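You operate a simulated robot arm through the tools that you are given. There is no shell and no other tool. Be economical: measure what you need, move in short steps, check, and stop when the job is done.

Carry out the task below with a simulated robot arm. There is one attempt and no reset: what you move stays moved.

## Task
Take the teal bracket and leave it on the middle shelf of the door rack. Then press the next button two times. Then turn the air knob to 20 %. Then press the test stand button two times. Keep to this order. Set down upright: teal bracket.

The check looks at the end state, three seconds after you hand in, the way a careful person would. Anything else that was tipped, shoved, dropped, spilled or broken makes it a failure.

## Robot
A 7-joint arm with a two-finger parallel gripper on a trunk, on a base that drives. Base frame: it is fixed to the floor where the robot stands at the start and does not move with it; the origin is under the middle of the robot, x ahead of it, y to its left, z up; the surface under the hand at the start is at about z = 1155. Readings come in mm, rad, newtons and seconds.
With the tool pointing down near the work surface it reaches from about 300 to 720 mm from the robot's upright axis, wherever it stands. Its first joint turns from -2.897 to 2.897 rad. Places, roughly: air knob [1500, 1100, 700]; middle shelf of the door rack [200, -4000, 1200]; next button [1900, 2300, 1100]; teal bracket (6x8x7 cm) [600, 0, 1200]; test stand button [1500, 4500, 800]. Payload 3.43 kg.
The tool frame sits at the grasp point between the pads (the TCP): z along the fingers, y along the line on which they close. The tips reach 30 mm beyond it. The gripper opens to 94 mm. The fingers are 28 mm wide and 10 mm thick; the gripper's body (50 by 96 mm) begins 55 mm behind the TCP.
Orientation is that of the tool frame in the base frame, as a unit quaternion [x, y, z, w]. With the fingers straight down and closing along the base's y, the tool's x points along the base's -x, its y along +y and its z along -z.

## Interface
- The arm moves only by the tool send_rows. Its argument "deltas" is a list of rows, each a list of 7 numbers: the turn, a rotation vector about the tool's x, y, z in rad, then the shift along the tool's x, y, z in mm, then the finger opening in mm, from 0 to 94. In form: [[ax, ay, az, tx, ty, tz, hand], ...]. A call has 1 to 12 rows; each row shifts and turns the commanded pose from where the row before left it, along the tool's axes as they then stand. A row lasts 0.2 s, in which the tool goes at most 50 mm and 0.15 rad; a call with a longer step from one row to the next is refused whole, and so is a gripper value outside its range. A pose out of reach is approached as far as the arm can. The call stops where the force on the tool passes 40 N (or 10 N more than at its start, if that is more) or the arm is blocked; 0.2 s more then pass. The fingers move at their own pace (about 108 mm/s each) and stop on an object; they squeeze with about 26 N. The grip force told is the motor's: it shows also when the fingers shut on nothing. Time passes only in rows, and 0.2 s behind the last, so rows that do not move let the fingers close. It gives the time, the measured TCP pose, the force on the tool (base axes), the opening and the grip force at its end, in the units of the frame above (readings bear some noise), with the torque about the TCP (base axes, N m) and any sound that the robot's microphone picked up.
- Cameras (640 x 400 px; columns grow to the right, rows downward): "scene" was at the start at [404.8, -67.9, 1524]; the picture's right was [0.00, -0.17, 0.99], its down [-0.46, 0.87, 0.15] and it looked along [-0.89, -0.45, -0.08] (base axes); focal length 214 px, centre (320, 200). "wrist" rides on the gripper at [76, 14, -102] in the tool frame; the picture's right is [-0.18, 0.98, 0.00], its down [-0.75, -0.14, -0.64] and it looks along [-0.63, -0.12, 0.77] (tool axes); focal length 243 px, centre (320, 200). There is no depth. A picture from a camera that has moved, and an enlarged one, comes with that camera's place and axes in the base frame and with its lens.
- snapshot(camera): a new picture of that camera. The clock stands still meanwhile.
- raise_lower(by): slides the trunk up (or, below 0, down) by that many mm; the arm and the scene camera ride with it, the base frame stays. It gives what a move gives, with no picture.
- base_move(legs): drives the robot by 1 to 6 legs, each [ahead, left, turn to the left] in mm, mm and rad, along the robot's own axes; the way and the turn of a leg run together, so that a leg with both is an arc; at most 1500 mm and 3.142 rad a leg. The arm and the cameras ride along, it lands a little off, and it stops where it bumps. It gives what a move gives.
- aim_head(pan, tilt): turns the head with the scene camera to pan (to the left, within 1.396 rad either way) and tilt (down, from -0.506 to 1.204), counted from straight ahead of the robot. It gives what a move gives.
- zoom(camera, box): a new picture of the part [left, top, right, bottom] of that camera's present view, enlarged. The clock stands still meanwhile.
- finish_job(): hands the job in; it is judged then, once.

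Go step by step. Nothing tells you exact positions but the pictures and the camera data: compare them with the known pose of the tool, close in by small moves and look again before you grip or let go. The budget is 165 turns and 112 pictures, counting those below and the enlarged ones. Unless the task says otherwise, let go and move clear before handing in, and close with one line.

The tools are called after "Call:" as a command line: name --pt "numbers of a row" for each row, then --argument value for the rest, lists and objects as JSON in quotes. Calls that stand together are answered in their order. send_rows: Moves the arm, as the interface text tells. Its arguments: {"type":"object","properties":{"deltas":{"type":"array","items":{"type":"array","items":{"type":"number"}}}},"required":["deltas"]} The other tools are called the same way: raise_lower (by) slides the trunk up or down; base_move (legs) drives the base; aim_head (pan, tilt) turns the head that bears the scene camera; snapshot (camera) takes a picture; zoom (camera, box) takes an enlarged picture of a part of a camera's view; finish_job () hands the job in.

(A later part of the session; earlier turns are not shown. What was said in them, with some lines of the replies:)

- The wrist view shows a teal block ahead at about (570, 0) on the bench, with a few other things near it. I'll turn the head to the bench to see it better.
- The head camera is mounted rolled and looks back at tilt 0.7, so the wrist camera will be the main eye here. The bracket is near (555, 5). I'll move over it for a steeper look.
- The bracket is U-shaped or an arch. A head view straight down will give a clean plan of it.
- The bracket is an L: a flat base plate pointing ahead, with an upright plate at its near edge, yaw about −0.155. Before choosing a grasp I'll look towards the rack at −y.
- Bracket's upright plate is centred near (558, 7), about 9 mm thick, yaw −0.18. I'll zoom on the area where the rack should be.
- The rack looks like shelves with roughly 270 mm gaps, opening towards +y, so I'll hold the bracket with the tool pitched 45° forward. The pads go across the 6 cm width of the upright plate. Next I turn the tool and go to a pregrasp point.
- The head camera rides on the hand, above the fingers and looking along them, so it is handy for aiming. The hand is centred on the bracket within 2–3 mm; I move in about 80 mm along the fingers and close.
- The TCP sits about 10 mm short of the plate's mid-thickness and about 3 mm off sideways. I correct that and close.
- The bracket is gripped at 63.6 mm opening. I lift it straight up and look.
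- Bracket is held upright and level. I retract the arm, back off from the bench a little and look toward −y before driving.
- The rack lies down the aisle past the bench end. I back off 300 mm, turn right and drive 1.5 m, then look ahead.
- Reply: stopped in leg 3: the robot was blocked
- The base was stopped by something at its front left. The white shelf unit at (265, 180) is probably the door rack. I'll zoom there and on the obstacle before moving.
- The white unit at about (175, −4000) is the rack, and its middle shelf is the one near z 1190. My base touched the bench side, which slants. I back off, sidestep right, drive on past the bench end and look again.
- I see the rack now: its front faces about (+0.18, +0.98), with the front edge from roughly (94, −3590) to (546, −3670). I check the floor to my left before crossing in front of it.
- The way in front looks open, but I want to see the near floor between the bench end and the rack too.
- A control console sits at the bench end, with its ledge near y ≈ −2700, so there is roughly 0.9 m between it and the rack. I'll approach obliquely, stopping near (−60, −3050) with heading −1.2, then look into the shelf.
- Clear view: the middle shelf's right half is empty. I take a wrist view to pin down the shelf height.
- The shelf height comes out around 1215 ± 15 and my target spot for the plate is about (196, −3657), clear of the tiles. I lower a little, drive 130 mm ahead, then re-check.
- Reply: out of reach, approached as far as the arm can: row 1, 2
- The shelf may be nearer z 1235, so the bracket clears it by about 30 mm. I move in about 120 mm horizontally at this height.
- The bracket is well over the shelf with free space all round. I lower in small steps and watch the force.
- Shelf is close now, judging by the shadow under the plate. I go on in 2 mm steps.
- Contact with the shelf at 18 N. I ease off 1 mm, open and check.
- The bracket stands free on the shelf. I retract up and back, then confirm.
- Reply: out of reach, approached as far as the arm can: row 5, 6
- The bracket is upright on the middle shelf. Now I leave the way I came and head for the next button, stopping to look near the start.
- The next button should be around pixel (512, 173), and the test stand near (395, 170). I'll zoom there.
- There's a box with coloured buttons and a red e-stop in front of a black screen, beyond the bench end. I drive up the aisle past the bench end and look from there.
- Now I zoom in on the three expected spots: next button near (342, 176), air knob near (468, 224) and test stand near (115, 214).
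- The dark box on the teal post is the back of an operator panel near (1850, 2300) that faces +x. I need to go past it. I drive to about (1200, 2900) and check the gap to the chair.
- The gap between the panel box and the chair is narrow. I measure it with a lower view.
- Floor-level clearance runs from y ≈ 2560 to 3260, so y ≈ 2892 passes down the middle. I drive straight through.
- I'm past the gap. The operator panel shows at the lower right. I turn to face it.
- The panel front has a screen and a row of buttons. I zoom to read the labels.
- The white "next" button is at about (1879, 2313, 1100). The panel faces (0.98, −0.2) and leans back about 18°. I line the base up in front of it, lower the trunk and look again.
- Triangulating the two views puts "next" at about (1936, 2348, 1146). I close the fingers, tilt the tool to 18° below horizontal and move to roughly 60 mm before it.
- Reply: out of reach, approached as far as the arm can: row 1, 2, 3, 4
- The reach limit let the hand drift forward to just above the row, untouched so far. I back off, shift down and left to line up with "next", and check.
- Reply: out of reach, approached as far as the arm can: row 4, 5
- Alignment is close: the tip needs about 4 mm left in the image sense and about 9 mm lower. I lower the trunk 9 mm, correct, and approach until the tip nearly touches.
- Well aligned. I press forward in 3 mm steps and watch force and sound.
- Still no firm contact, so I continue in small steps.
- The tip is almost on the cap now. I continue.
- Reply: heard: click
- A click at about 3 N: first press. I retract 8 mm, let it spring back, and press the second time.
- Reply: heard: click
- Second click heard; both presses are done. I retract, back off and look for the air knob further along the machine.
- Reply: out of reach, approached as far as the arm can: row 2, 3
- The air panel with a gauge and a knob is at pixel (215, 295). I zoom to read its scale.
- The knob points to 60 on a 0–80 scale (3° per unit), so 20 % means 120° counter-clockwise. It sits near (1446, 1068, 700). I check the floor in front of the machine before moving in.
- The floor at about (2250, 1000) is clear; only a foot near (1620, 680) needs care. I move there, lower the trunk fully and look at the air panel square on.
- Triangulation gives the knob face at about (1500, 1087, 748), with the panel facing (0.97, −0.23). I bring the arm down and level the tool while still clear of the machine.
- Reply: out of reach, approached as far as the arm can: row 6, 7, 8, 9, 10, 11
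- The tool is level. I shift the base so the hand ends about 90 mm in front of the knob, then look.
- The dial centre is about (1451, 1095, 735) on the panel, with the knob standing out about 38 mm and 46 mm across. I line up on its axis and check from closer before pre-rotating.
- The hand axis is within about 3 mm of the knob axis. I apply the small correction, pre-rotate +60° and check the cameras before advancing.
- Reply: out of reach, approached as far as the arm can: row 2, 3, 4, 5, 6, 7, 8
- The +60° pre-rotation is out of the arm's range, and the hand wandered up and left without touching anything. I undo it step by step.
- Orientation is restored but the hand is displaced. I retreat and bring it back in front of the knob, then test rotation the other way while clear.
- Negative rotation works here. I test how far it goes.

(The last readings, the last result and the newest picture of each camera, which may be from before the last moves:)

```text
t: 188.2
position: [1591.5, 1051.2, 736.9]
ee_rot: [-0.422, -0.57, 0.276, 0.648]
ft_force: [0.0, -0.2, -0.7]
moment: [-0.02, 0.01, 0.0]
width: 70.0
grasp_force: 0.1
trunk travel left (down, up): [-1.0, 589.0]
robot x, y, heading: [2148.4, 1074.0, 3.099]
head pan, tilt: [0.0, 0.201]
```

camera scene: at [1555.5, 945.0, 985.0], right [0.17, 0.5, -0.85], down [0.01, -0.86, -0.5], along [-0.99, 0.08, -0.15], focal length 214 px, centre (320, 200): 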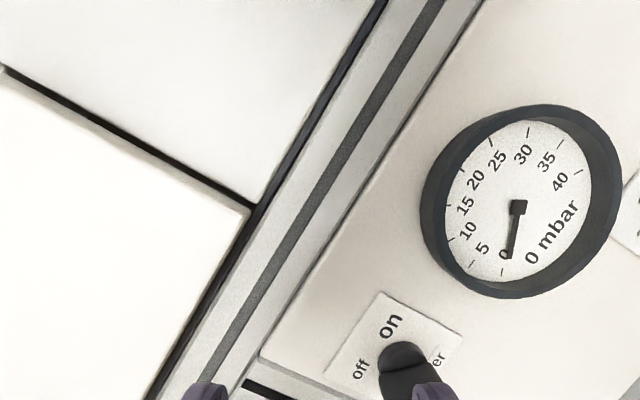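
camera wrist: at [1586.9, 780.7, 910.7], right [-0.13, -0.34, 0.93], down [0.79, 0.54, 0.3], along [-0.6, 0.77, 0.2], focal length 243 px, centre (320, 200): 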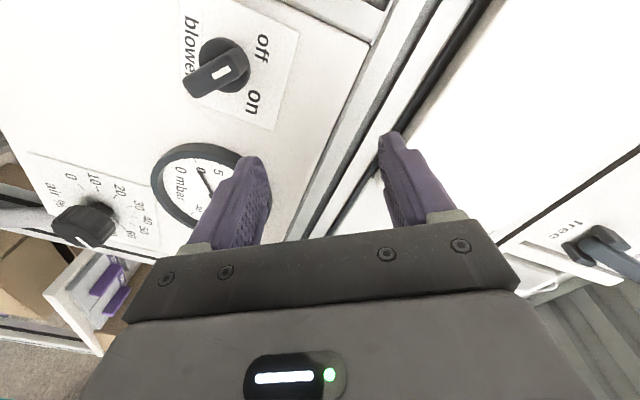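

Full −120° is reachable. I rotate back to zero, line up on the knob axis and look.

Call:
send_rows --pt "0 0 0.1496 0 0 0 70" --pt "0 0 0.1496 0 0 0 70" --pt "0 0 0.1496 0 0 0 70" --pt "0 0 0.1496 0 0 0 70" --pt "0 0 0.1496 0 0 0 70" --pt "0 0 0.1496 0 0 0 70" --pt "0 0 0.1496 0 0 0 70" --pt "0 0 0 0 0 0 70"

Call:
send_rows --pt "0 0 0.1496 0 0 0 70" --pt "0 0 0.1496 0 0 0 70" --pt "0 0 0.1496 0 0 0 70" --pt "0 0 0.1496 0 0 0 70" --pt "0 0 0.1496 0 0 0 70" --pt "0 0 0.1496 0 0 0 70" --pt "0 0 0.1496 0 0 0 70" --pt "0 0 0 1 -8.5 20 70" --pt "0 0 0 0 0 20 70" --pt "0 0 0 0 0 0 70"

Call:
snapshot --camera "wrist"

Call:
snapshot --camera "scene"

```text
t: 190.0
position: [1591.5, 1051.8, 736.5]
ee_rot: [0.651, 0.282, -0.564, -0.422]
ft_force: [0.5, -0.1, -0.6]
moment: [0.01, -0.04, 0.0]
width: 69.8
grasp_force: 0.0
trunk travel left (down, up): [-1.0, 589.0]
robot x, y, heading: [2156.6, 1073.6, 3.1]
head pan, tilt: [0.0, 0.201]
```

```text
t: 192.2
position: [1552.8, 1070.1, 734.7]
ee_rot: [0.705, -0.082, -0.699, -0.087]
ft_force: [-0.4, 0.2, 0.1]
moment: [-0.01, -0.04, -0.03]
width: 70.1
grasp_force: 0.0
trunk travel left (down, up): [-1.0, 589.0]
robot x, y, heading: [2150.2, 1077.6, 3.098]
head pan, tilt: [0.0, 0.201]
```

```text
44 pictures are left
camera wrist: at [1650.5, 1032.1, 657.8], right [-0.23, -0.96, 0.18], down [0.65, -0.02, 0.76], along [-0.72, 0.29, 0.63], focal length 243 px, centre (320, 200)
```

wrist: 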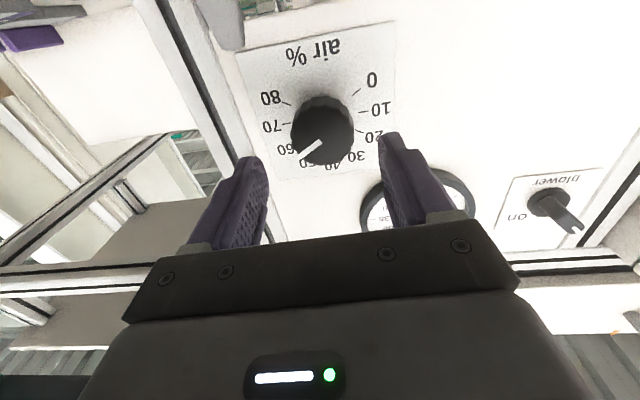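

```text
43 pictures are left
camera scene: at [1586.7, 1062.2, 826.6], right [0.24, 0.97, 0.01], down [0.2, -0.04, -0.98], along [-0.95, 0.23, -0.21], focal length 214 px, centre (320, 200)
```

scene: 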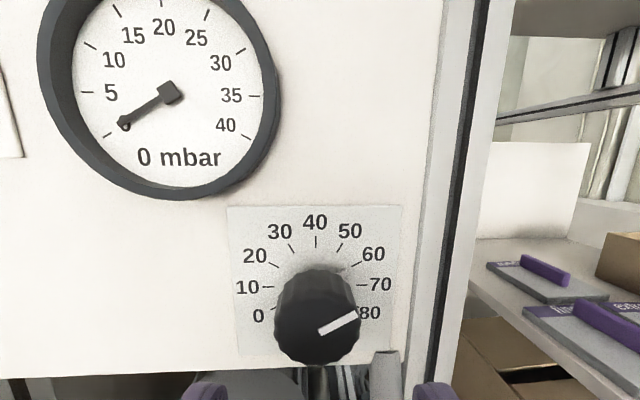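

Aligned within about 1–2 mm. I advance 64 mm so the pads straddle the knob, then look.

Call:
send_rows --pt "0 0 0 -1 0 20 70" --pt "0 0 0 0 0 20 70" --pt "0 0 0 0 0 14 70" --pt "0 0 0 0 0 10 70" --pt "0 0 0 0 0 0 70"

Call:
snapshot --camera "wrist"

```text
t: 193.4
position: [1492.2, 1083.3, 735.6]
ee_rot: [0.705, -0.082, -0.699, -0.087]
ft_force: [0.5, -0.3, 0.7]
moment: [0.01, 0.0, 0.0]
width: 70.1
grasp_force: 0.0
trunk travel left (down, up): [-1.0, 589.0]
robot x, y, heading: [2155.2, 1075.6, 3.099]
head pan, tilt: [0.0, 0.201]
```

```text
42 pictures are left
camera wrist: at [1589.5, 1044.7, 659.7], right [-0.24, -0.96, 0.18], down [0.65, -0.02, 0.76], along [-0.72, 0.29, 0.63], focal length 243 px, centre (320, 200)
```

wrist: 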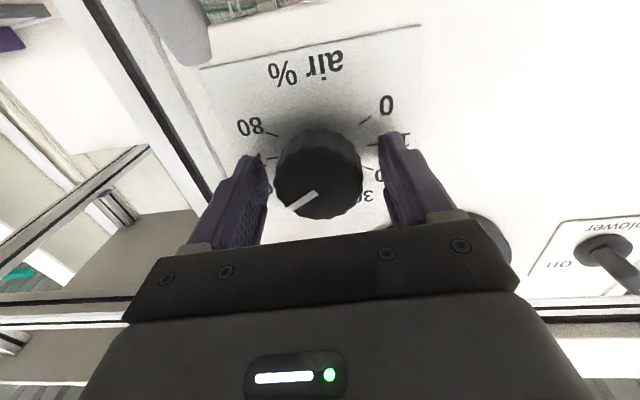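

The knob sits centrally between the pads. I close on it.

Call:
send_rows --pt "0 0 0 0 0 0 30" --pt "0 0 0 0 0 0 30" --pt "0 0 0 0 0 0 30"

Call:
send_rows --pt "0 0 -0.1 0 0 0 30" --pt "0 0 -0.1 0 0 0 30" --pt "0 0 0 0 0 0 30"

Call:
snapshot --camera "scene"

```text
t: 194.2
position: [1490.5, 1082.4, 736.2]
ee_rot: [0.705, -0.082, -0.699, -0.087]
ft_force: [-2.0, 0.0, 0.3]
moment: [-0.03, -0.12, 0.1]
width: 47.2
grasp_force: 44.8
trunk travel left (down, up): [-1.0, 589.0]
robot x, y, heading: [2151.0, 1071.3, 3.1]
head pan, tilt: [0.0, 0.201]
```

```text
t: 195.0
position: [1493.3, 1082.9, 736.0]
ee_rot: [0.71, -0.008, -0.688, -0.154]
ft_force: [-3.9, -5.2, 2.1]
moment: [0.13, 0.53, 0.01]
width: 47.1
grasp_force: 44.4
trunk travel left (down, up): [-1.0, 589.0]
robot x, y, heading: [2153.1, 1072.1, 3.098]
head pan, tilt: [0.0, 0.201]
```

```text
41 pictures are left
camera scene: at [1521.9, 1057.3, 826.4], right [0.22, 0.95, 0.21], down [0.25, 0.15, -0.96], along [-0.94, 0.27, -0.2], focal length 214 px, centre (320, 200)
```

scene: 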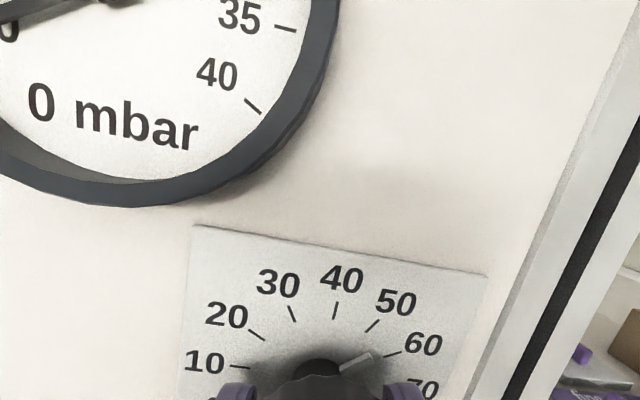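

The skirt pointer is visible from here. I keep turning and check with the camera.

Call:
send_rows --pt "0 0 -0.12 0 0 0 30" --pt "0 0 -0.12 0 0 0 30" --pt "0 0 -0.12 0 0 0 30" --pt "0 0 -0.12 0 0 0 30" --pt "0 0 -0.12 0 0 0 30" --pt "0 0 -0.12 0 0 0 30" --pt "0 0 0 0 0 0 30"

Call:
snapshot --camera "scene"

```text
t: 196.6
position: [1492.2, 1081.7, 736.0]
ee_rot: [0.668, 0.242, -0.588, -0.386]
ft_force: [-1.0, -12.3, 1.2]
moment: [0.12, 0.34, 0.16]
width: 47.2
grasp_force: 44.9
trunk travel left (down, up): [-1.0, 589.0]
robot x, y, heading: [2153.7, 1075.3, 3.094]
head pan, tilt: [0.0, 0.201]
```

```text
40 pictures are left
camera scene: at [1509.7, 1003.9, 791.3], right [0.13, 0.58, 0.8], down [0.38, 0.72, -0.59], along [-0.92, 0.38, -0.13], focal length 214 px, centre (320, 200)
```

scene: 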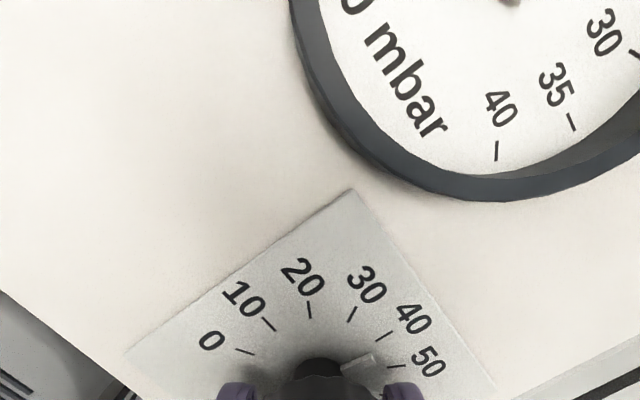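

It's turning with slight slip (now about 44 %). I continue in two stages.

Call:
send_rows --pt "0 0 -0.12 0 0 0 30" --pt "0 0 -0.12 0 0 0 30" --pt "0 0 -0.12 0 0 0 30" --pt "0 0 -0.12 0 0 0 30" --pt "0 0 -0.12 0 0 0 30" --pt "0 0 -0.12 0 0 0 30" --pt "0 0 -0.12 0 0 0 30" --pt "0 0 -0.12 0 0 0 30" --pt "0 0 0 0 0 0 30"

Call:
zoom --camera "scene" --box '[160, 220, 448, 400]'

```text
t: 198.6
position: [1491.3, 1083.5, 735.3]
ee_rot: [-0.481, -0.523, 0.343, 0.615]
ft_force: [7.3, -10.0, -8.8]
moment: [0.0, -0.04, -0.39]
width: 47.2
grasp_force: 44.6
trunk travel left (down, up): [-1.0, 589.0]
robot x, y, heading: [2150.9, 1072.8, 3.103]
head pan, tilt: [0.0, 0.201]
```

```text
2.22 times, centred on (304, 310) of scene
camera zoom: at [1506.6, 990.7, 707.4], right [-0.08, -0.3, 0.95], down [0.41, 0.86, 0.31], along [-0.91, 0.41, 0.05], focal length 477 px, centre (356, -44)
```

zoom: 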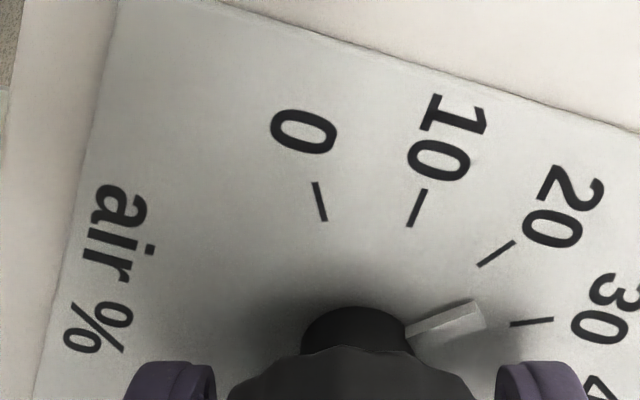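

The pointer is around 26–27 % now. I turn about 0.3 rad further and look.

Call:
send_rows --pt "0 0 -0.1 0 0 0 30" --pt "0 0 -0.1 0 0 0 30" --pt "0 0 -0.08 0 0 0 30" --pt "0 0 0 0 0 0 30"

Call:
zoom --camera "scene" --box '[160, 220, 448, 400]'

```text
t: 199.6
position: [1492.1, 1083.4, 736.3]
ee_rot: [-0.403, -0.585, 0.254, 0.656]
ft_force: [3.7, -5.9, -14.4]
moment: [-0.08, 0.02, -0.2]
width: 47.0
grasp_force: 45.4
trunk travel left (down, up): [-1.0, 589.0]
robot x, y, heading: [2158.0, 1075.3, 3.099]
head pan, tilt: [0.0, 0.201]
```

```text
2.22 times, centred on (304, 310) of scene
camera zoom: at [1509.5, 1001.9, 684.5], right [-0.14, -0.55, 0.83], down [0.38, 0.74, 0.55], along [-0.92, 0.39, 0.1], focal length 477 px, centre (356, -44)
```

zoom: 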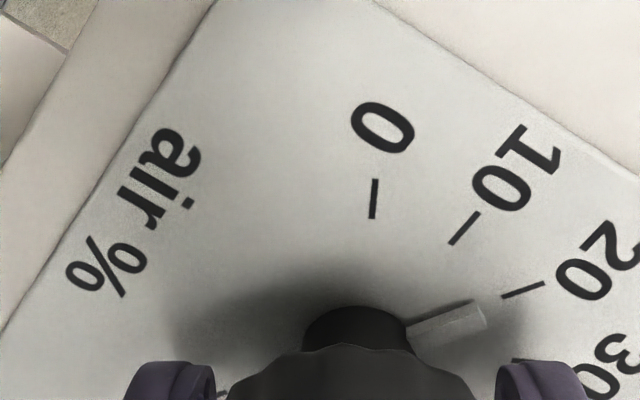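

The pointer looks very close to 20. I open, back off 60 mm along the axis, and rotate back part way to view it squarely.

Call:
send_rows --pt "0 0 0 0 0 0 70" --pt "0 0 0 0 0 0 70" --pt "0 0 0 0 0 -20 70" --pt "0 0 0 0 0 -25 70" --pt "0 0 0 0 0 -25 70" --pt "0 0 0 0 0 -20 70" --pt "0 0 0 0 0 0 70"

Call:
send_rows --pt "0 0 0.1496 0 0 0 70" --pt "0 0 0.1496 0 0 0 70" --pt "0 0 0.1496 0 0 0 70" --pt "0 0 0.1496 0 0 0 70" --pt "0 0 0.1496 0 0 0 70" --pt "0 0 0.1496 0 0 0 70" --pt "0 0 0.1496 0 0 0 70" --pt "0 0 0.1496 0 0 0 70" --pt "0 0 0.1496 0 0 0 70" --pt "0 0 0.1496 0 0 0 70" --pt "0 0 0 0 0 0 70"

Call:
send_rows --pt "0 0 0.1496 0 0 0 70" --pt "0 0 0.1496 0 0 0 70" --pt "0 0 0.1496 0 0 0 70" --pt "0 0 0.1496 0 0 0 70" --pt "0 0 0 0 0 0 70"

Call:
snapshot --camera "scene"

```text
t: 201.2
position: [1580.4, 1063.2, 736.3]
ee_rot: [-0.403, -0.584, 0.255, 0.657]
ft_force: [0.1, 0.2, -0.3]
moment: [0.03, -0.01, 0.03]
width: 69.9
grasp_force: 0.0
trunk travel left (down, up): [-1.0, 589.0]
robot x, y, heading: [2154.3, 1073.7, 3.097]
head pan, tilt: [0.0, 0.201]
```

```text
t: 203.6
position: [1579.1, 1062.5, 737.2]
ee_rot: [0.693, 0.152, -0.634, -0.307]
ft_force: [-1.3, -0.6, -0.4]
moment: [0.01, -0.02, 0.01]
width: 70.1
grasp_force: 0.1
trunk travel left (down, up): [-1.0, 589.0]
robot x, y, heading: [2152.7, 1072.1, 3.097]
head pan, tilt: [0.0, 0.201]
```

```text
t: 204.8
position: [1579.8, 1062.9, 738.0]
ee_rot: [0.707, -0.058, -0.696, -0.107]
ft_force: [-0.2, -0.4, -0.2]
moment: [-0.02, -0.01, 0.02]
width: 70.1
grasp_force: 0.1
trunk travel left (down, up): [-1.0, 589.0]
robot x, y, heading: [2157.4, 1074.2, 3.094]
head pan, tilt: [0.0, 0.201]
```

```text
37 pictures are left
camera scene: at [1612.0, 1049.5, 829.4], right [0.23, 0.97, 0.07], down [0.22, 0.02, -0.98], along [-0.95, 0.24, -0.21], focal length 214 px, centre (320, 200)
```

scene: 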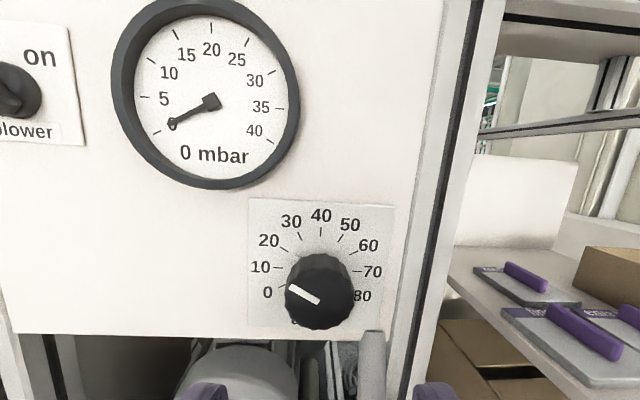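

I zoom to measure the pointer angle accurately.

Call:
zoom --camera "scene" --box '[240, 195, 400, 295]'

Call:
zoom --camera "scene" --box '[272, 250, 368, 310]'

Call:
zoom --camera "wrist" --box '[240, 50, 400, 150]'

```text
4.00 times, centred on (320, 245) of scene
camera zoom: at [1612.0, 1049.5, 829.4], right [0.23, 0.97, 0.07], down [0.22, 0.02, -0.98], along [-0.95, 0.24, -0.21], focal length 858 px, centre (320, 20)
```

zoom: 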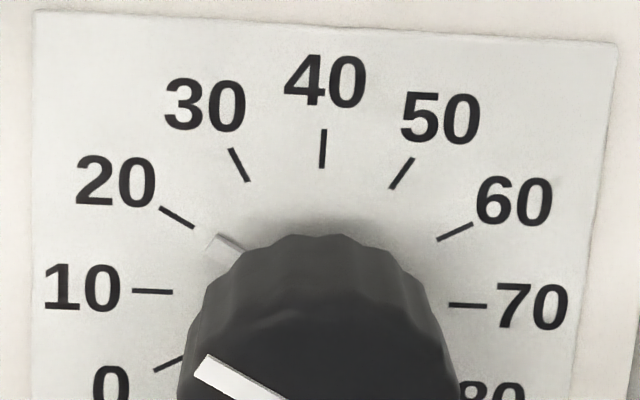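

```text
6.67 times, centred on (320, 280) of scene
camera zoom: at [1612.0, 1049.5, 829.4], right [0.23, 0.97, 0.07], down [0.22, 0.02, -0.98], along [-0.95, 0.24, -0.21], focal length 1430 px, centre (320, -333)
```

zoom: 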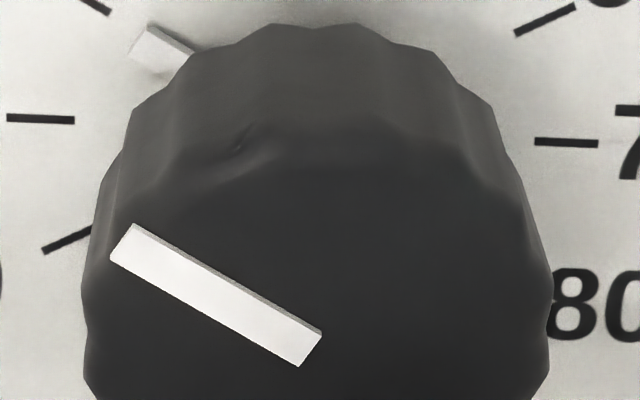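

```text
4.00 times, centred on (320, 100) of wrist
camera zoom: at [1678.3, 1030.1, 660.1], right [-0.23, -0.97, 0.11], down [0.64, -0.06, 0.77], along [-0.73, 0.25, 0.63], focal length 970 px, centre (320, 600)
```

zoom: 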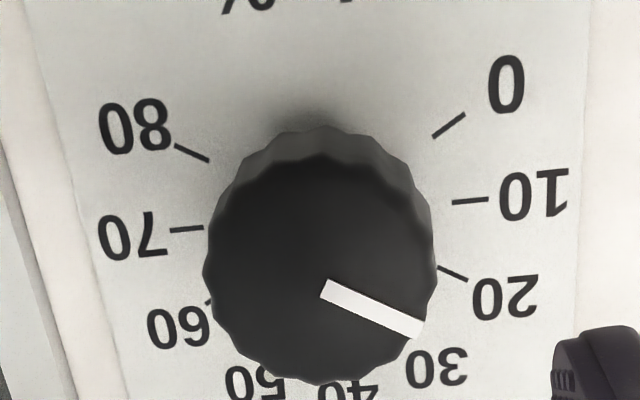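

Both pointers are parallel to the 20 tick in two views, so the air knob is at 20 %. Next I back away, raise the trunk and go to see the test stand on the red desk.

Call:
base_move --legs '[[-380, 0, 0], [0, -1450, 0], [0, 0, -1.0]]'

Call:
raise_lower --by 375

Call:
aim_head --pan 0.0 --tilt 0.2

Call:
snapshot --camera "scene"

```text
t: 216.6
position: [2281.6, 2976.6, 737.6]
ee_rot: [0.591, -0.393, -0.557, -0.431]
ft_force: [0.1, 0.3, -0.1]
moment: [0.02, 0.04, -0.03]
width: 69.9
grasp_force: 0.0
trunk travel left (down, up): [-1.0, 589.0]
robot x, y, heading: [2595.7, 2498.2, 2.082]
head pan, tilt: [0.0, 0.201]
```

```text
t: 220.3
position: [2281.0, 2976.5, 1112.7]
ee_rot: [0.591, -0.393, -0.557, -0.431]
ft_force: [-0.3, 0.3, -0.3]
moment: [-0.04, 0.0, 0.0]
width: 70.1
grasp_force: 0.1
trunk travel left (down, up): [-376.0, 214.0]
robot x, y, heading: [2595.6, 2496.2, 2.087]
head pan, tilt: [0.0, 0.201]
```

```text
t: 220.9
position: [2280.5, 2977.5, 1111.6]
ee_rot: [0.591, -0.393, -0.557, -0.431]
ft_force: [0.6, 0.5, 0.0]
moment: [0.0, -0.03, 0.02]
width: 69.9
grasp_force: 0.1
trunk travel left (down, up): [-376.0, 214.0]
robot x, y, heading: [2599.9, 2495.5, 2.085]
head pan, tilt: [0.0, 0.201]
```

```text
33 pictures are left
camera scene: at [2285.5, 2942.3, 1204.5], right [0.94, 0.32, 0.07], down [0.13, -0.17, -0.98], along [-0.3, 0.93, -0.21], focal length 214 px, centre (320, 200)
```

scene: 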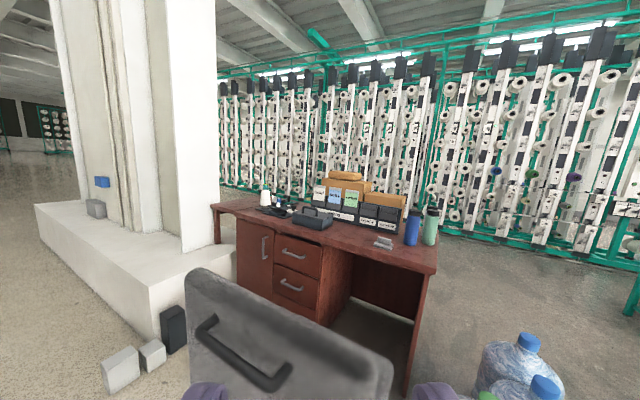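

The desk is in view, with the chair right in front of it. I zoom on the desk top to find the test stand and its button.

Call:
zoom --camera "scene" --box '[224, 160, 352, 240]'

Call:
zoom --camera "scene" --box '[250, 184, 306, 219]'

```text
5.00 times, centred on (288, 200) of scene
camera zoom: at [2285.5, 2942.3, 1204.5], right [0.94, 0.32, 0.07], down [0.13, -0.17, -0.98], along [-0.3, 0.93, -0.21], focal length 1072 px, centre (480, 200)
```

zoom: 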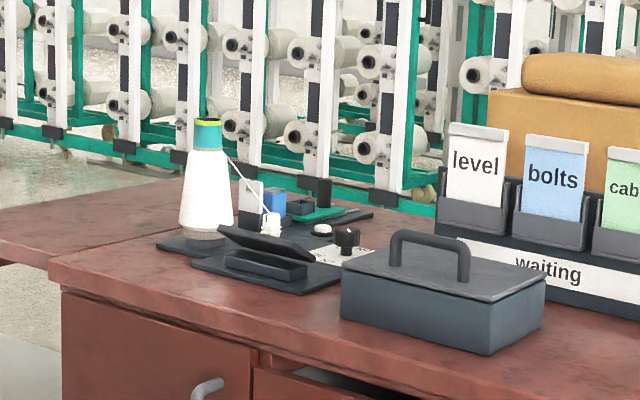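

```text
11.43 times, centred on (278, 202) of scene
camera zoom: at [2285.5, 2942.3, 1204.5], right [0.94, 0.32, 0.07], down [0.13, -0.17, -0.98], along [-0.3, 0.93, -0.21], focal length 2451 px, centre (800, 183)
```

zoom: 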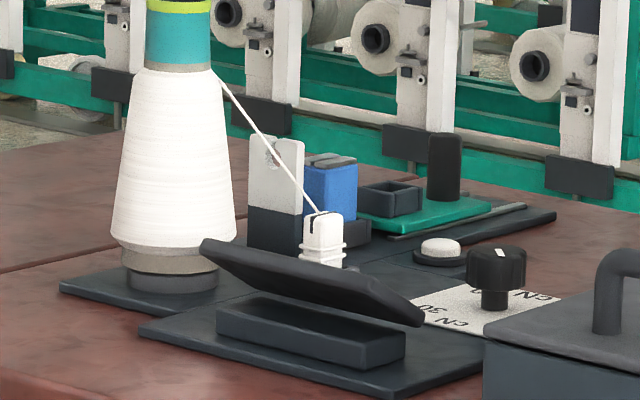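

The test stand's white button faces up at about (1567, 4393, 800). I can stand near (1600, 3710) between the chair and the blocks. I raise the arm high, step over to y ≈ 2895 and turn west to go back through the gap.

Call:
raise_lower --by 200

Call:
base_move --legs '[[344, -194, 0], [0, 0, 1.055]]'

```text
t: 223.0
position: [2281.6, 2977.1, 1312.8]
ee_rot: [0.591, -0.393, -0.557, -0.431]
ft_force: [0.0, -0.1, -0.7]
moment: [0.01, -0.05, -0.02]
width: 69.9
grasp_force: 0.0
trunk travel left (down, up): [-576.0, 14.0]
robot x, y, heading: [2597.6, 2494.4, 2.087]
head pan, tilt: [0.0, 0.201]
```

```text
t: 228.1
position: [2018.8, 2882.7, 1312.8]
ee_rot: [0.708, -0.057, -0.696, -0.107]
ft_force: [-0.3, -0.6, -0.8]
moment: [0.0, 0.01, 0.01]
width: 69.9
grasp_force: 0.1
trunk travel left (down, up): [-576.0, 14.0]
robot x, y, heading: [2593.5, 2895.4, 3.102]
head pan, tilt: [0.0, 0.201]
```

Call:
base_move --legs '[[0, 0, 0.04], [990, 0, 0], [0, 0, -1.571]]'

Call:
aim_head --pan 0.0 --tilt 0.8

Call:
snapshot --camera "scene"

```text
t: 237.5
position: [1590.6, 3467.6, 1312.9]
ee_rot: [-0.465, 0.536, 0.422, 0.564]
ft_force: [-0.2, 0.4, 0.3]
moment: [-0.01, -0.01, 0.0]
width: 69.9
grasp_force: 0.2
trunk travel left (down, up): [-576.0, 14.0]
robot x, y, heading: [1614.1, 2893.9, 1.55]
head pan, tilt: [0.0, 0.201]
```

```text
t: 238.5
position: [1591.4, 3468.5, 1311.0]
ee_rot: [-0.466, 0.535, 0.423, 0.563]
ft_force: [-0.2, -0.1, -0.8]
moment: [-0.03, -0.01, 0.01]
width: 70.1
grasp_force: 0.0
trunk travel left (down, up): [-576.0, 14.0]
robot x, y, heading: [1611.5, 2894.8, 1.549]
head pan, tilt: [0.0, 0.799]
```

```text
30 pictures are left
camera scene: at [1576.7, 3421.7, 1351.1], right [0.98, -0.21, 0.07], down [-0.1, -0.72, -0.69], along [0.2, 0.67, -0.72], focal length 214 px, centre (320, 200)
```

scene: 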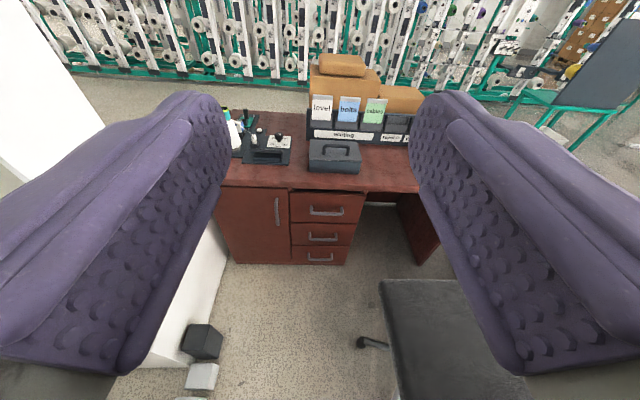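

The corridor is about x 1230–1930, so I'll go in at x ≈ 1580. I drive 600 mm, then turn the tool to point down, high above the desk.

Call:
base_move --legs '[[0, 45, 0], [600, 0, 0]]'

Call:
send_rows --pt "0 0.1496 0 0 0 0 0" --pt "0 0.1496 0 0 0 0 0" --pt "0 0.1496 0 0 0 0 0" --pt "0 0.1496 0 0 0 0 0" --pt "0 0.1496 0 0 0 0 0" --pt "0 0.1496 0 0 0 0 0" --pt "0 0.1496 0 0 0 0 0" --pt "0 0.1496 0 0 0 0 0" --pt "0 0.1496 0 0 0 0 0" --pt "0 0.1496 0 0 0 0 0" --pt "0 0.075 0 0 0 0 0" --pt "0 0 0 0 0 0 0"

Call:
aim_head --pan 0.0 --tilt -0.1

Call:
snapshot --camera "scene"

```text
t: 242.3
position: [1565.0, 4057.9, 1311.3]
ee_rot: [-0.465, 0.537, 0.421, 0.564]
ft_force: [-0.1, 0.8, -0.4]
moment: [0.01, 0.0, 0.03]
width: 70.1
grasp_force: 0.0
trunk travel left (down, up): [-576.0, 14.0]
robot x, y, heading: [1584.7, 3483.3, 1.543]
head pan, tilt: [0.0, 0.799]
```

```text
t: 244.9
position: [1565.4, 4057.8, 1311.9]
ee_rot: [-0.625, 0.779, -0.031, 0.02]
ft_force: [-0.7, 0.3, 0.3]
moment: [-0.02, -0.03, -0.01]
width: 0.1
grasp_force: 26.0
trunk travel left (down, up): [-576.0, 14.0]
robot x, y, heading: [1585.0, 3479.2, 1.548]
head pan, tilt: [0.0, 0.799]
```

```text
t: 246.1
position: [1564.3, 4058.9, 1312.6]
ee_rot: [-0.626, 0.779, -0.03, 0.02]
ft_force: [0.2, -0.4, -0.3]
moment: [0.02, -0.01, 0.0]
width: 0.3
grasp_force: 26.3
trunk travel left (down, up): [-576.0, 14.0]
robot x, y, heading: [1583.0, 3487.8, 1.544]
head pan, tilt: [0.0, -0.099]
```

```text
29 pictures are left
camera scene: at [1586.0, 4176.4, 1355.0], right [0.97, -0.22, 0.07], down [-0.21, -0.97, -0.09], along [0.09, 0.07, -0.99], focal length 214 px, centre (320, 200)
```

scene: 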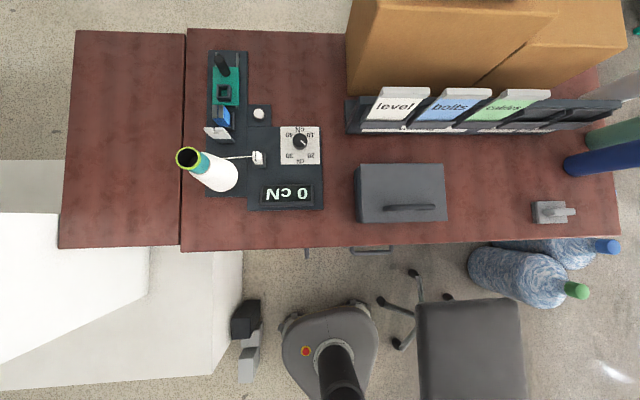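

Excellent plan view. The button is at about (1527, 4485, 780); the yarn and cone are left and nearer, so a vertical tool is safest. I drive in another 290 mm with a small left shift.

Call:
base_move --legs '[[0, 22, 0], [285, 0, 0]]'

```text
t: 248.5
position: [1548.6, 4350.7, 1312.3]
ee_rot: [-0.626, 0.779, -0.031, 0.02]
ft_force: [0.5, 0.6, -0.2]
moment: [-0.04, 0.0, 0.02]
width: 0.0
grasp_force: 25.8
trunk travel left (down, up): [-576.0, 14.0]
robot x, y, heading: [1573.2, 3775.9, 1.543]
head pan, tilt: [0.0, -0.099]
```

I square the tool to vertical and move over the button while still high, to see whether it's in reach.

Call:
send_rows --pt "-0.073 0 0 0 0 0 0" --pt "0 0 0 -32 13 0 0" --pt "0 0 0 -32 13 0 0" --pt "0 0 0 -31 12 0 0" --pt "0 0 0 -31 12 0 0" --pt "0 0 0 0 0 0 0"

Call:
snapshot --camera "wrist"

```text
t: 249.9
position: [1527.2, 4481.5, 1309.7]
ee_rot: [-0.627, 0.779, -0.002, -0.002]
ft_force: [-0.4, 0.7, -0.1]
moment: [0.03, 0.02, -0.02]
width: 0.2
grasp_force: 25.7
trunk travel left (down, up): [-576.0, 14.0]
robot x, y, heading: [1571.4, 3774.3, 1.549]
head pan, tilt: [0.0, -0.099]
```

```text
28 pictures are left
camera wrist: at [1498.1, 4410.1, 1411.8], right [-0.92, 0.39, 0.0], down [0.3, 0.71, 0.64], along [0.25, 0.59, -0.77], focal length 243 px, centre (320, 200)
```

wrist: 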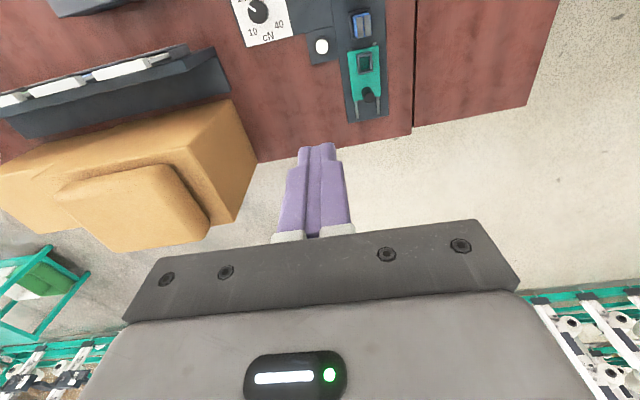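

In reach, and the wrist view confirms the button at (1528, 4486). I lower the trunk most of the way and re-check.

Call:
raise_lower --by -400

Call:
snapshot --camera "wrist"

Call:
aim_head --pan 0.0 --tilt 0.5

Call:
snapshot --camera "scene"

```text
t: 253.8
position: [1527.3, 4482.7, 909.6]
ee_rot: [-0.627, 0.779, -0.002, -0.003]
ft_force: [-0.2, 0.4, -0.2]
moment: [-0.02, -0.02, 0.02]
width: 0.0
grasp_force: 25.9
trunk travel left (down, up): [-176.0, 414.0]
robot x, y, heading: [1573.1, 3773.7, 1.544]
head pan, tilt: [0.0, -0.099]
```

```text
27 pictures are left
camera wrist: at [1497.5, 4410.9, 1011.5], right [-0.92, 0.39, 0.0], down [0.3, 0.71, 0.64], along [0.25, 0.59, -0.77], focal length 243 px, centre (320, 200)
```

wrist: 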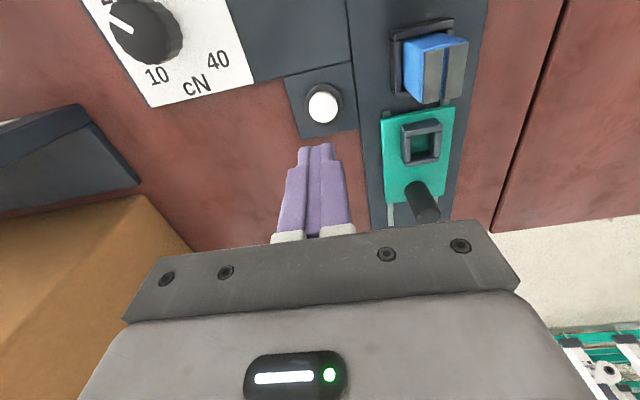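

```text
t: 254.8
position: [1526.8, 4481.9, 909.7]
ee_rot: [-0.627, 0.779, -0.002, -0.002]
ft_force: [-0.4, 0.4, 0.3]
moment: [0.0, 0.0, -0.01]
width: 0.0
grasp_force: 26.4
trunk travel left (down, up): [-176.0, 414.0]
robot x, y, heading: [1569.6, 3775.1, 1.545]
head pan, tilt: [0.0, 0.499]
```

```text
26 pictures are left
camera scene: at [1539.7, 4545.8, 948.2], right [0.98, -0.21, 0.0], down [-0.19, -0.85, 0.48], along [-0.1, -0.47, -0.87], focal length 214 px, centre (320, 200)
```

scene: 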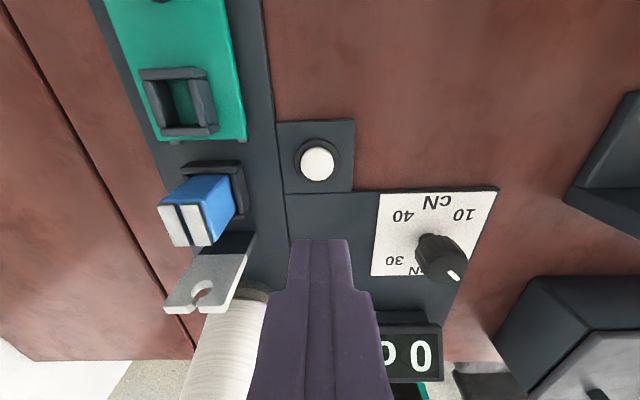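

Both views agree on (1526, 4487, 773). I correct 5 mm, lower 80 mm with the trunk and check the tip over the button.

Call:
send_rows --pt "0 0 0 -4.7 2 0 0" --pt "0 0 0 0 0 0 0"

Call:
raise_lower --by -80

Call:
snapshot --camera "scene"

Call:
snapshot --camera "wrist"

```text
t: 255.3
position: [1525.3, 4487.8, 908.7]
ee_rot: [-0.627, 0.779, -0.002, -0.002]
ft_force: [0.6, 0.3, 0.4]
moment: [0.02, -0.01, -0.04]
width: 0.0
grasp_force: 25.9
trunk travel left (down, up): [-176.0, 414.0]
robot x, y, heading: [1571.0, 3776.3, 1.543]
head pan, tilt: [0.0, 0.499]
```

```text
t: 256.5
position: [1527.0, 4485.3, 829.1]
ee_rot: [-0.627, 0.779, -0.002, -0.003]
ft_force: [0.3, -0.7, 0.6]
moment: [0.02, -0.01, 0.0]
width: 0.0
grasp_force: 25.8
trunk travel left (down, up): [-96.0, 494.0]
robot x, y, heading: [1574.6, 3778.4, 1.544]
head pan, tilt: [0.0, 0.499]
```

```text
25 pictures are left
camera scene: at [1539.1, 4550.7, 868.4], right [0.98, -0.21, 0.0], down [-0.19, -0.85, 0.49], along [-0.1, -0.47, -0.87], focal length 214 px, centre (320, 200)
```

scene: 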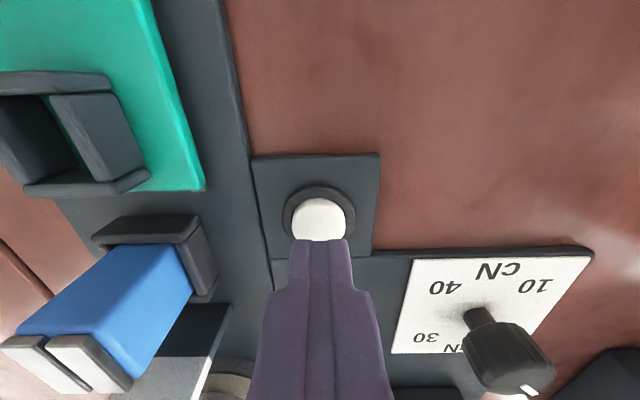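

```text
24 pictures are left
camera wrist: at [1496.8, 4415.8, 931.5], right [-0.92, 0.39, 0.0], down [0.3, 0.71, 0.64], along [0.25, 0.59, -0.77], focal length 243 px, centre (320, 200)
```

wrist: 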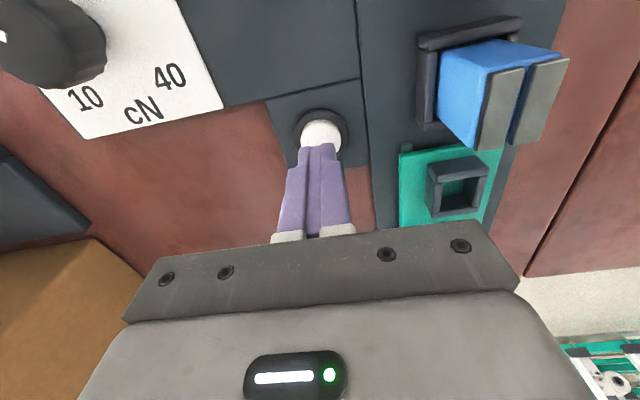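

The tip is right over the button. I descend in small steps until it clicks.

Call:
send_rows --pt "0 0 0 0 0 5 0" --pt "0 0 0 0 0 5 0" --pt "0 0 0 0 0 3 0" --pt "0 0 0 0 0 0 0"

Call:
send_rows --pt "0 0 0 0 0 2 0" --pt "0 0 0 0 0 2 0" --pt "0 0 0 0 0 0 0"

```text
t: 257.5
position: [1526.6, 4487.0, 814.6]
ee_rot: [-0.627, 0.779, -0.002, -0.002]
ft_force: [-0.1, -0.2, -0.2]
moment: [0.01, 0.01, -0.01]
width: 0.1
grasp_force: 26.5
trunk travel left (down, up): [-96.0, 494.0]
robot x, y, heading: [1571.7, 3779.6, 1.544]
head pan, tilt: [0.0, 0.499]
```

```text
t: 258.3
position: [1526.8, 4487.1, 811.2]
ee_rot: [-0.627, 0.779, -0.002, -0.003]
ft_force: [-0.1, 0.4, 0.5]
moment: [0.01, 0.02, -0.03]
width: 0.0
grasp_force: 26.2
trunk travel left (down, up): [-96.0, 494.0]
robot x, y, heading: [1571.1, 3775.2, 1.545]
head pan, tilt: [0.0, 0.499]
```

Call:
send_rows --pt "0 0 0 0 0 2 0" --pt "0 0 0 0 0 2 0" --pt "0 0 0 0 0 0 0"

```text
t: 259.1
position: [1526.6, 4486.4, 808.6]
ee_rot: [-0.626, 0.78, -0.001, -0.002]
ft_force: [0.1, 0.7, 2.4]
moment: [0.04, -0.01, 0.03]
width: 0.2
grasp_force: 26.1
trunk travel left (down, up): [-96.0, 494.0]
robot x, y, heading: [1573.1, 3776.0, 1.543]
head pan, tilt: [0.0, 0.499]
heard: click
```

First click. I lift 10 mm and press once more.

Call:
send_rows --pt "0 0 0 0 0 -5 0" --pt "0 0 0 0 0 -5 0" --pt "0 0 0 0 0 0 0" --pt "0 0 0 0 0 0 0"

Call:
send_rows --pt "0 0 0 0 0 4 0" --pt "0 0 0 0 0 3 0" --pt "0 0 0 0 0 1.5 0" --pt "0 0 0 0 0 1.5 0" --pt "0 0 0 0 0 0 0"

```text
t: 260.1
position: [1526.4, 4487.5, 818.4]
ee_rot: [-0.626, 0.779, -0.002, -0.002]
ft_force: [-0.8, -0.2, 0.6]
moment: [0.02, -0.03, -0.02]
width: 0.0
grasp_force: 25.8
trunk travel left (down, up): [-96.0, 494.0]
robot x, y, heading: [1573.4, 3778.4, 1.544]
head pan, tilt: [0.0, 0.499]
```

```text
t: 261.3
position: [1526.0, 4488.6, 807.8]
ee_rot: [-0.627, 0.779, -0.002, -0.003]
ft_force: [-0.5, 0.3, 3.0]
moment: [0.0, 0.03, -0.02]
width: 0.0
grasp_force: 25.9
trunk travel left (down, up): [-96.0, 494.0]
robot x, y, heading: [1569.5, 3779.2, 1.546]
head pan, tilt: [0.0, 0.499]
heard: click
```

The second click is in. I lift clear with the arm and trunk and take a last look.

Call:
send_rows --pt "0 0 0 0 0 -15 0" --pt "0 0 0 0 0 -25 0" --pt "0 0 0 0 0 0 0"

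Call:
raise_lower --by 350

Call:
aim_head --pan 0.0 --tilt 0.3

Call:
snapshot --camera "scene"

```text
t: 262.1
position: [1526.8, 4487.9, 850.6]
ee_rot: [-0.627, 0.779, -0.003, -0.003]
ft_force: [-0.2, 0.0, 0.2]
moment: [0.03, -0.04, -0.01]
width: 0.0
grasp_force: 25.8
trunk travel left (down, up): [-96.0, 494.0]
robot x, y, heading: [1570.5, 3777.0, 1.548]
head pan, tilt: [0.0, 0.499]
```

```text
t: 265.5
position: [1525.5, 4487.6, 1198.8]
ee_rot: [-0.626, 0.78, -0.003, -0.003]
ft_force: [0.5, 0.1, 0.0]
moment: [0.0, 0.01, -0.01]
width: 0.3
grasp_force: 25.8
trunk travel left (down, up): [-446.0, 144.0]
robot x, y, heading: [1568.1, 3776.7, 1.547]
head pan, tilt: [0.0, 0.499]
```

```text
t: 266.3
position: [1527.1, 4487.2, 1199.1]
ee_rot: [-0.627, 0.779, -0.002, -0.003]
ft_force: [-0.4, 0.3, -0.1]
moment: [0.01, -0.01, -0.03]
width: 0.1
grasp_force: 25.8
trunk travel left (down, up): [-446.0, 144.0]
robot x, y, heading: [1571.4, 3778.4, 1.548]
head pan, tilt: [0.0, 0.3]
```

```text
23 pictures are left
camera scene: at [1542.6, 4569.1, 1236.2], right [0.98, -0.21, 0.0], down [-0.2, -0.93, 0.3], along [-0.07, -0.3, -0.95], focal length 214 px, centre (320, 200)
```

scene: 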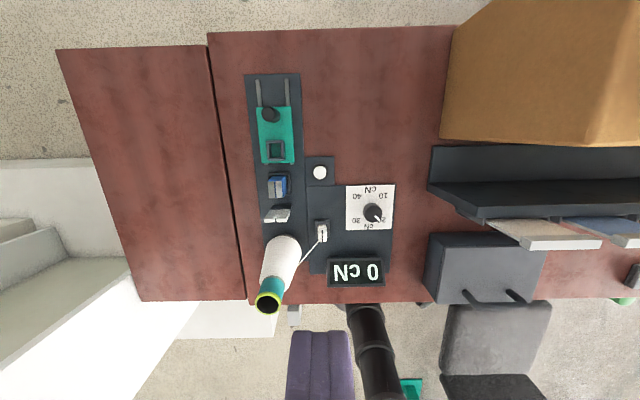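

Everything on the desk stands as before, the yarn is intact and the hand is clear, so I hand in.

Call:
finish_job

```text
The job is handed in.
```

The teal bracket stands upright on the middle shelf of the door rack. I pressed the next button twice, turned the air knob to 20 %, and pressed the test stand button twice, all in that order. Each button press gave an audible click. Early on, the base bumped the bench and stopped there; I saw nothing moved.
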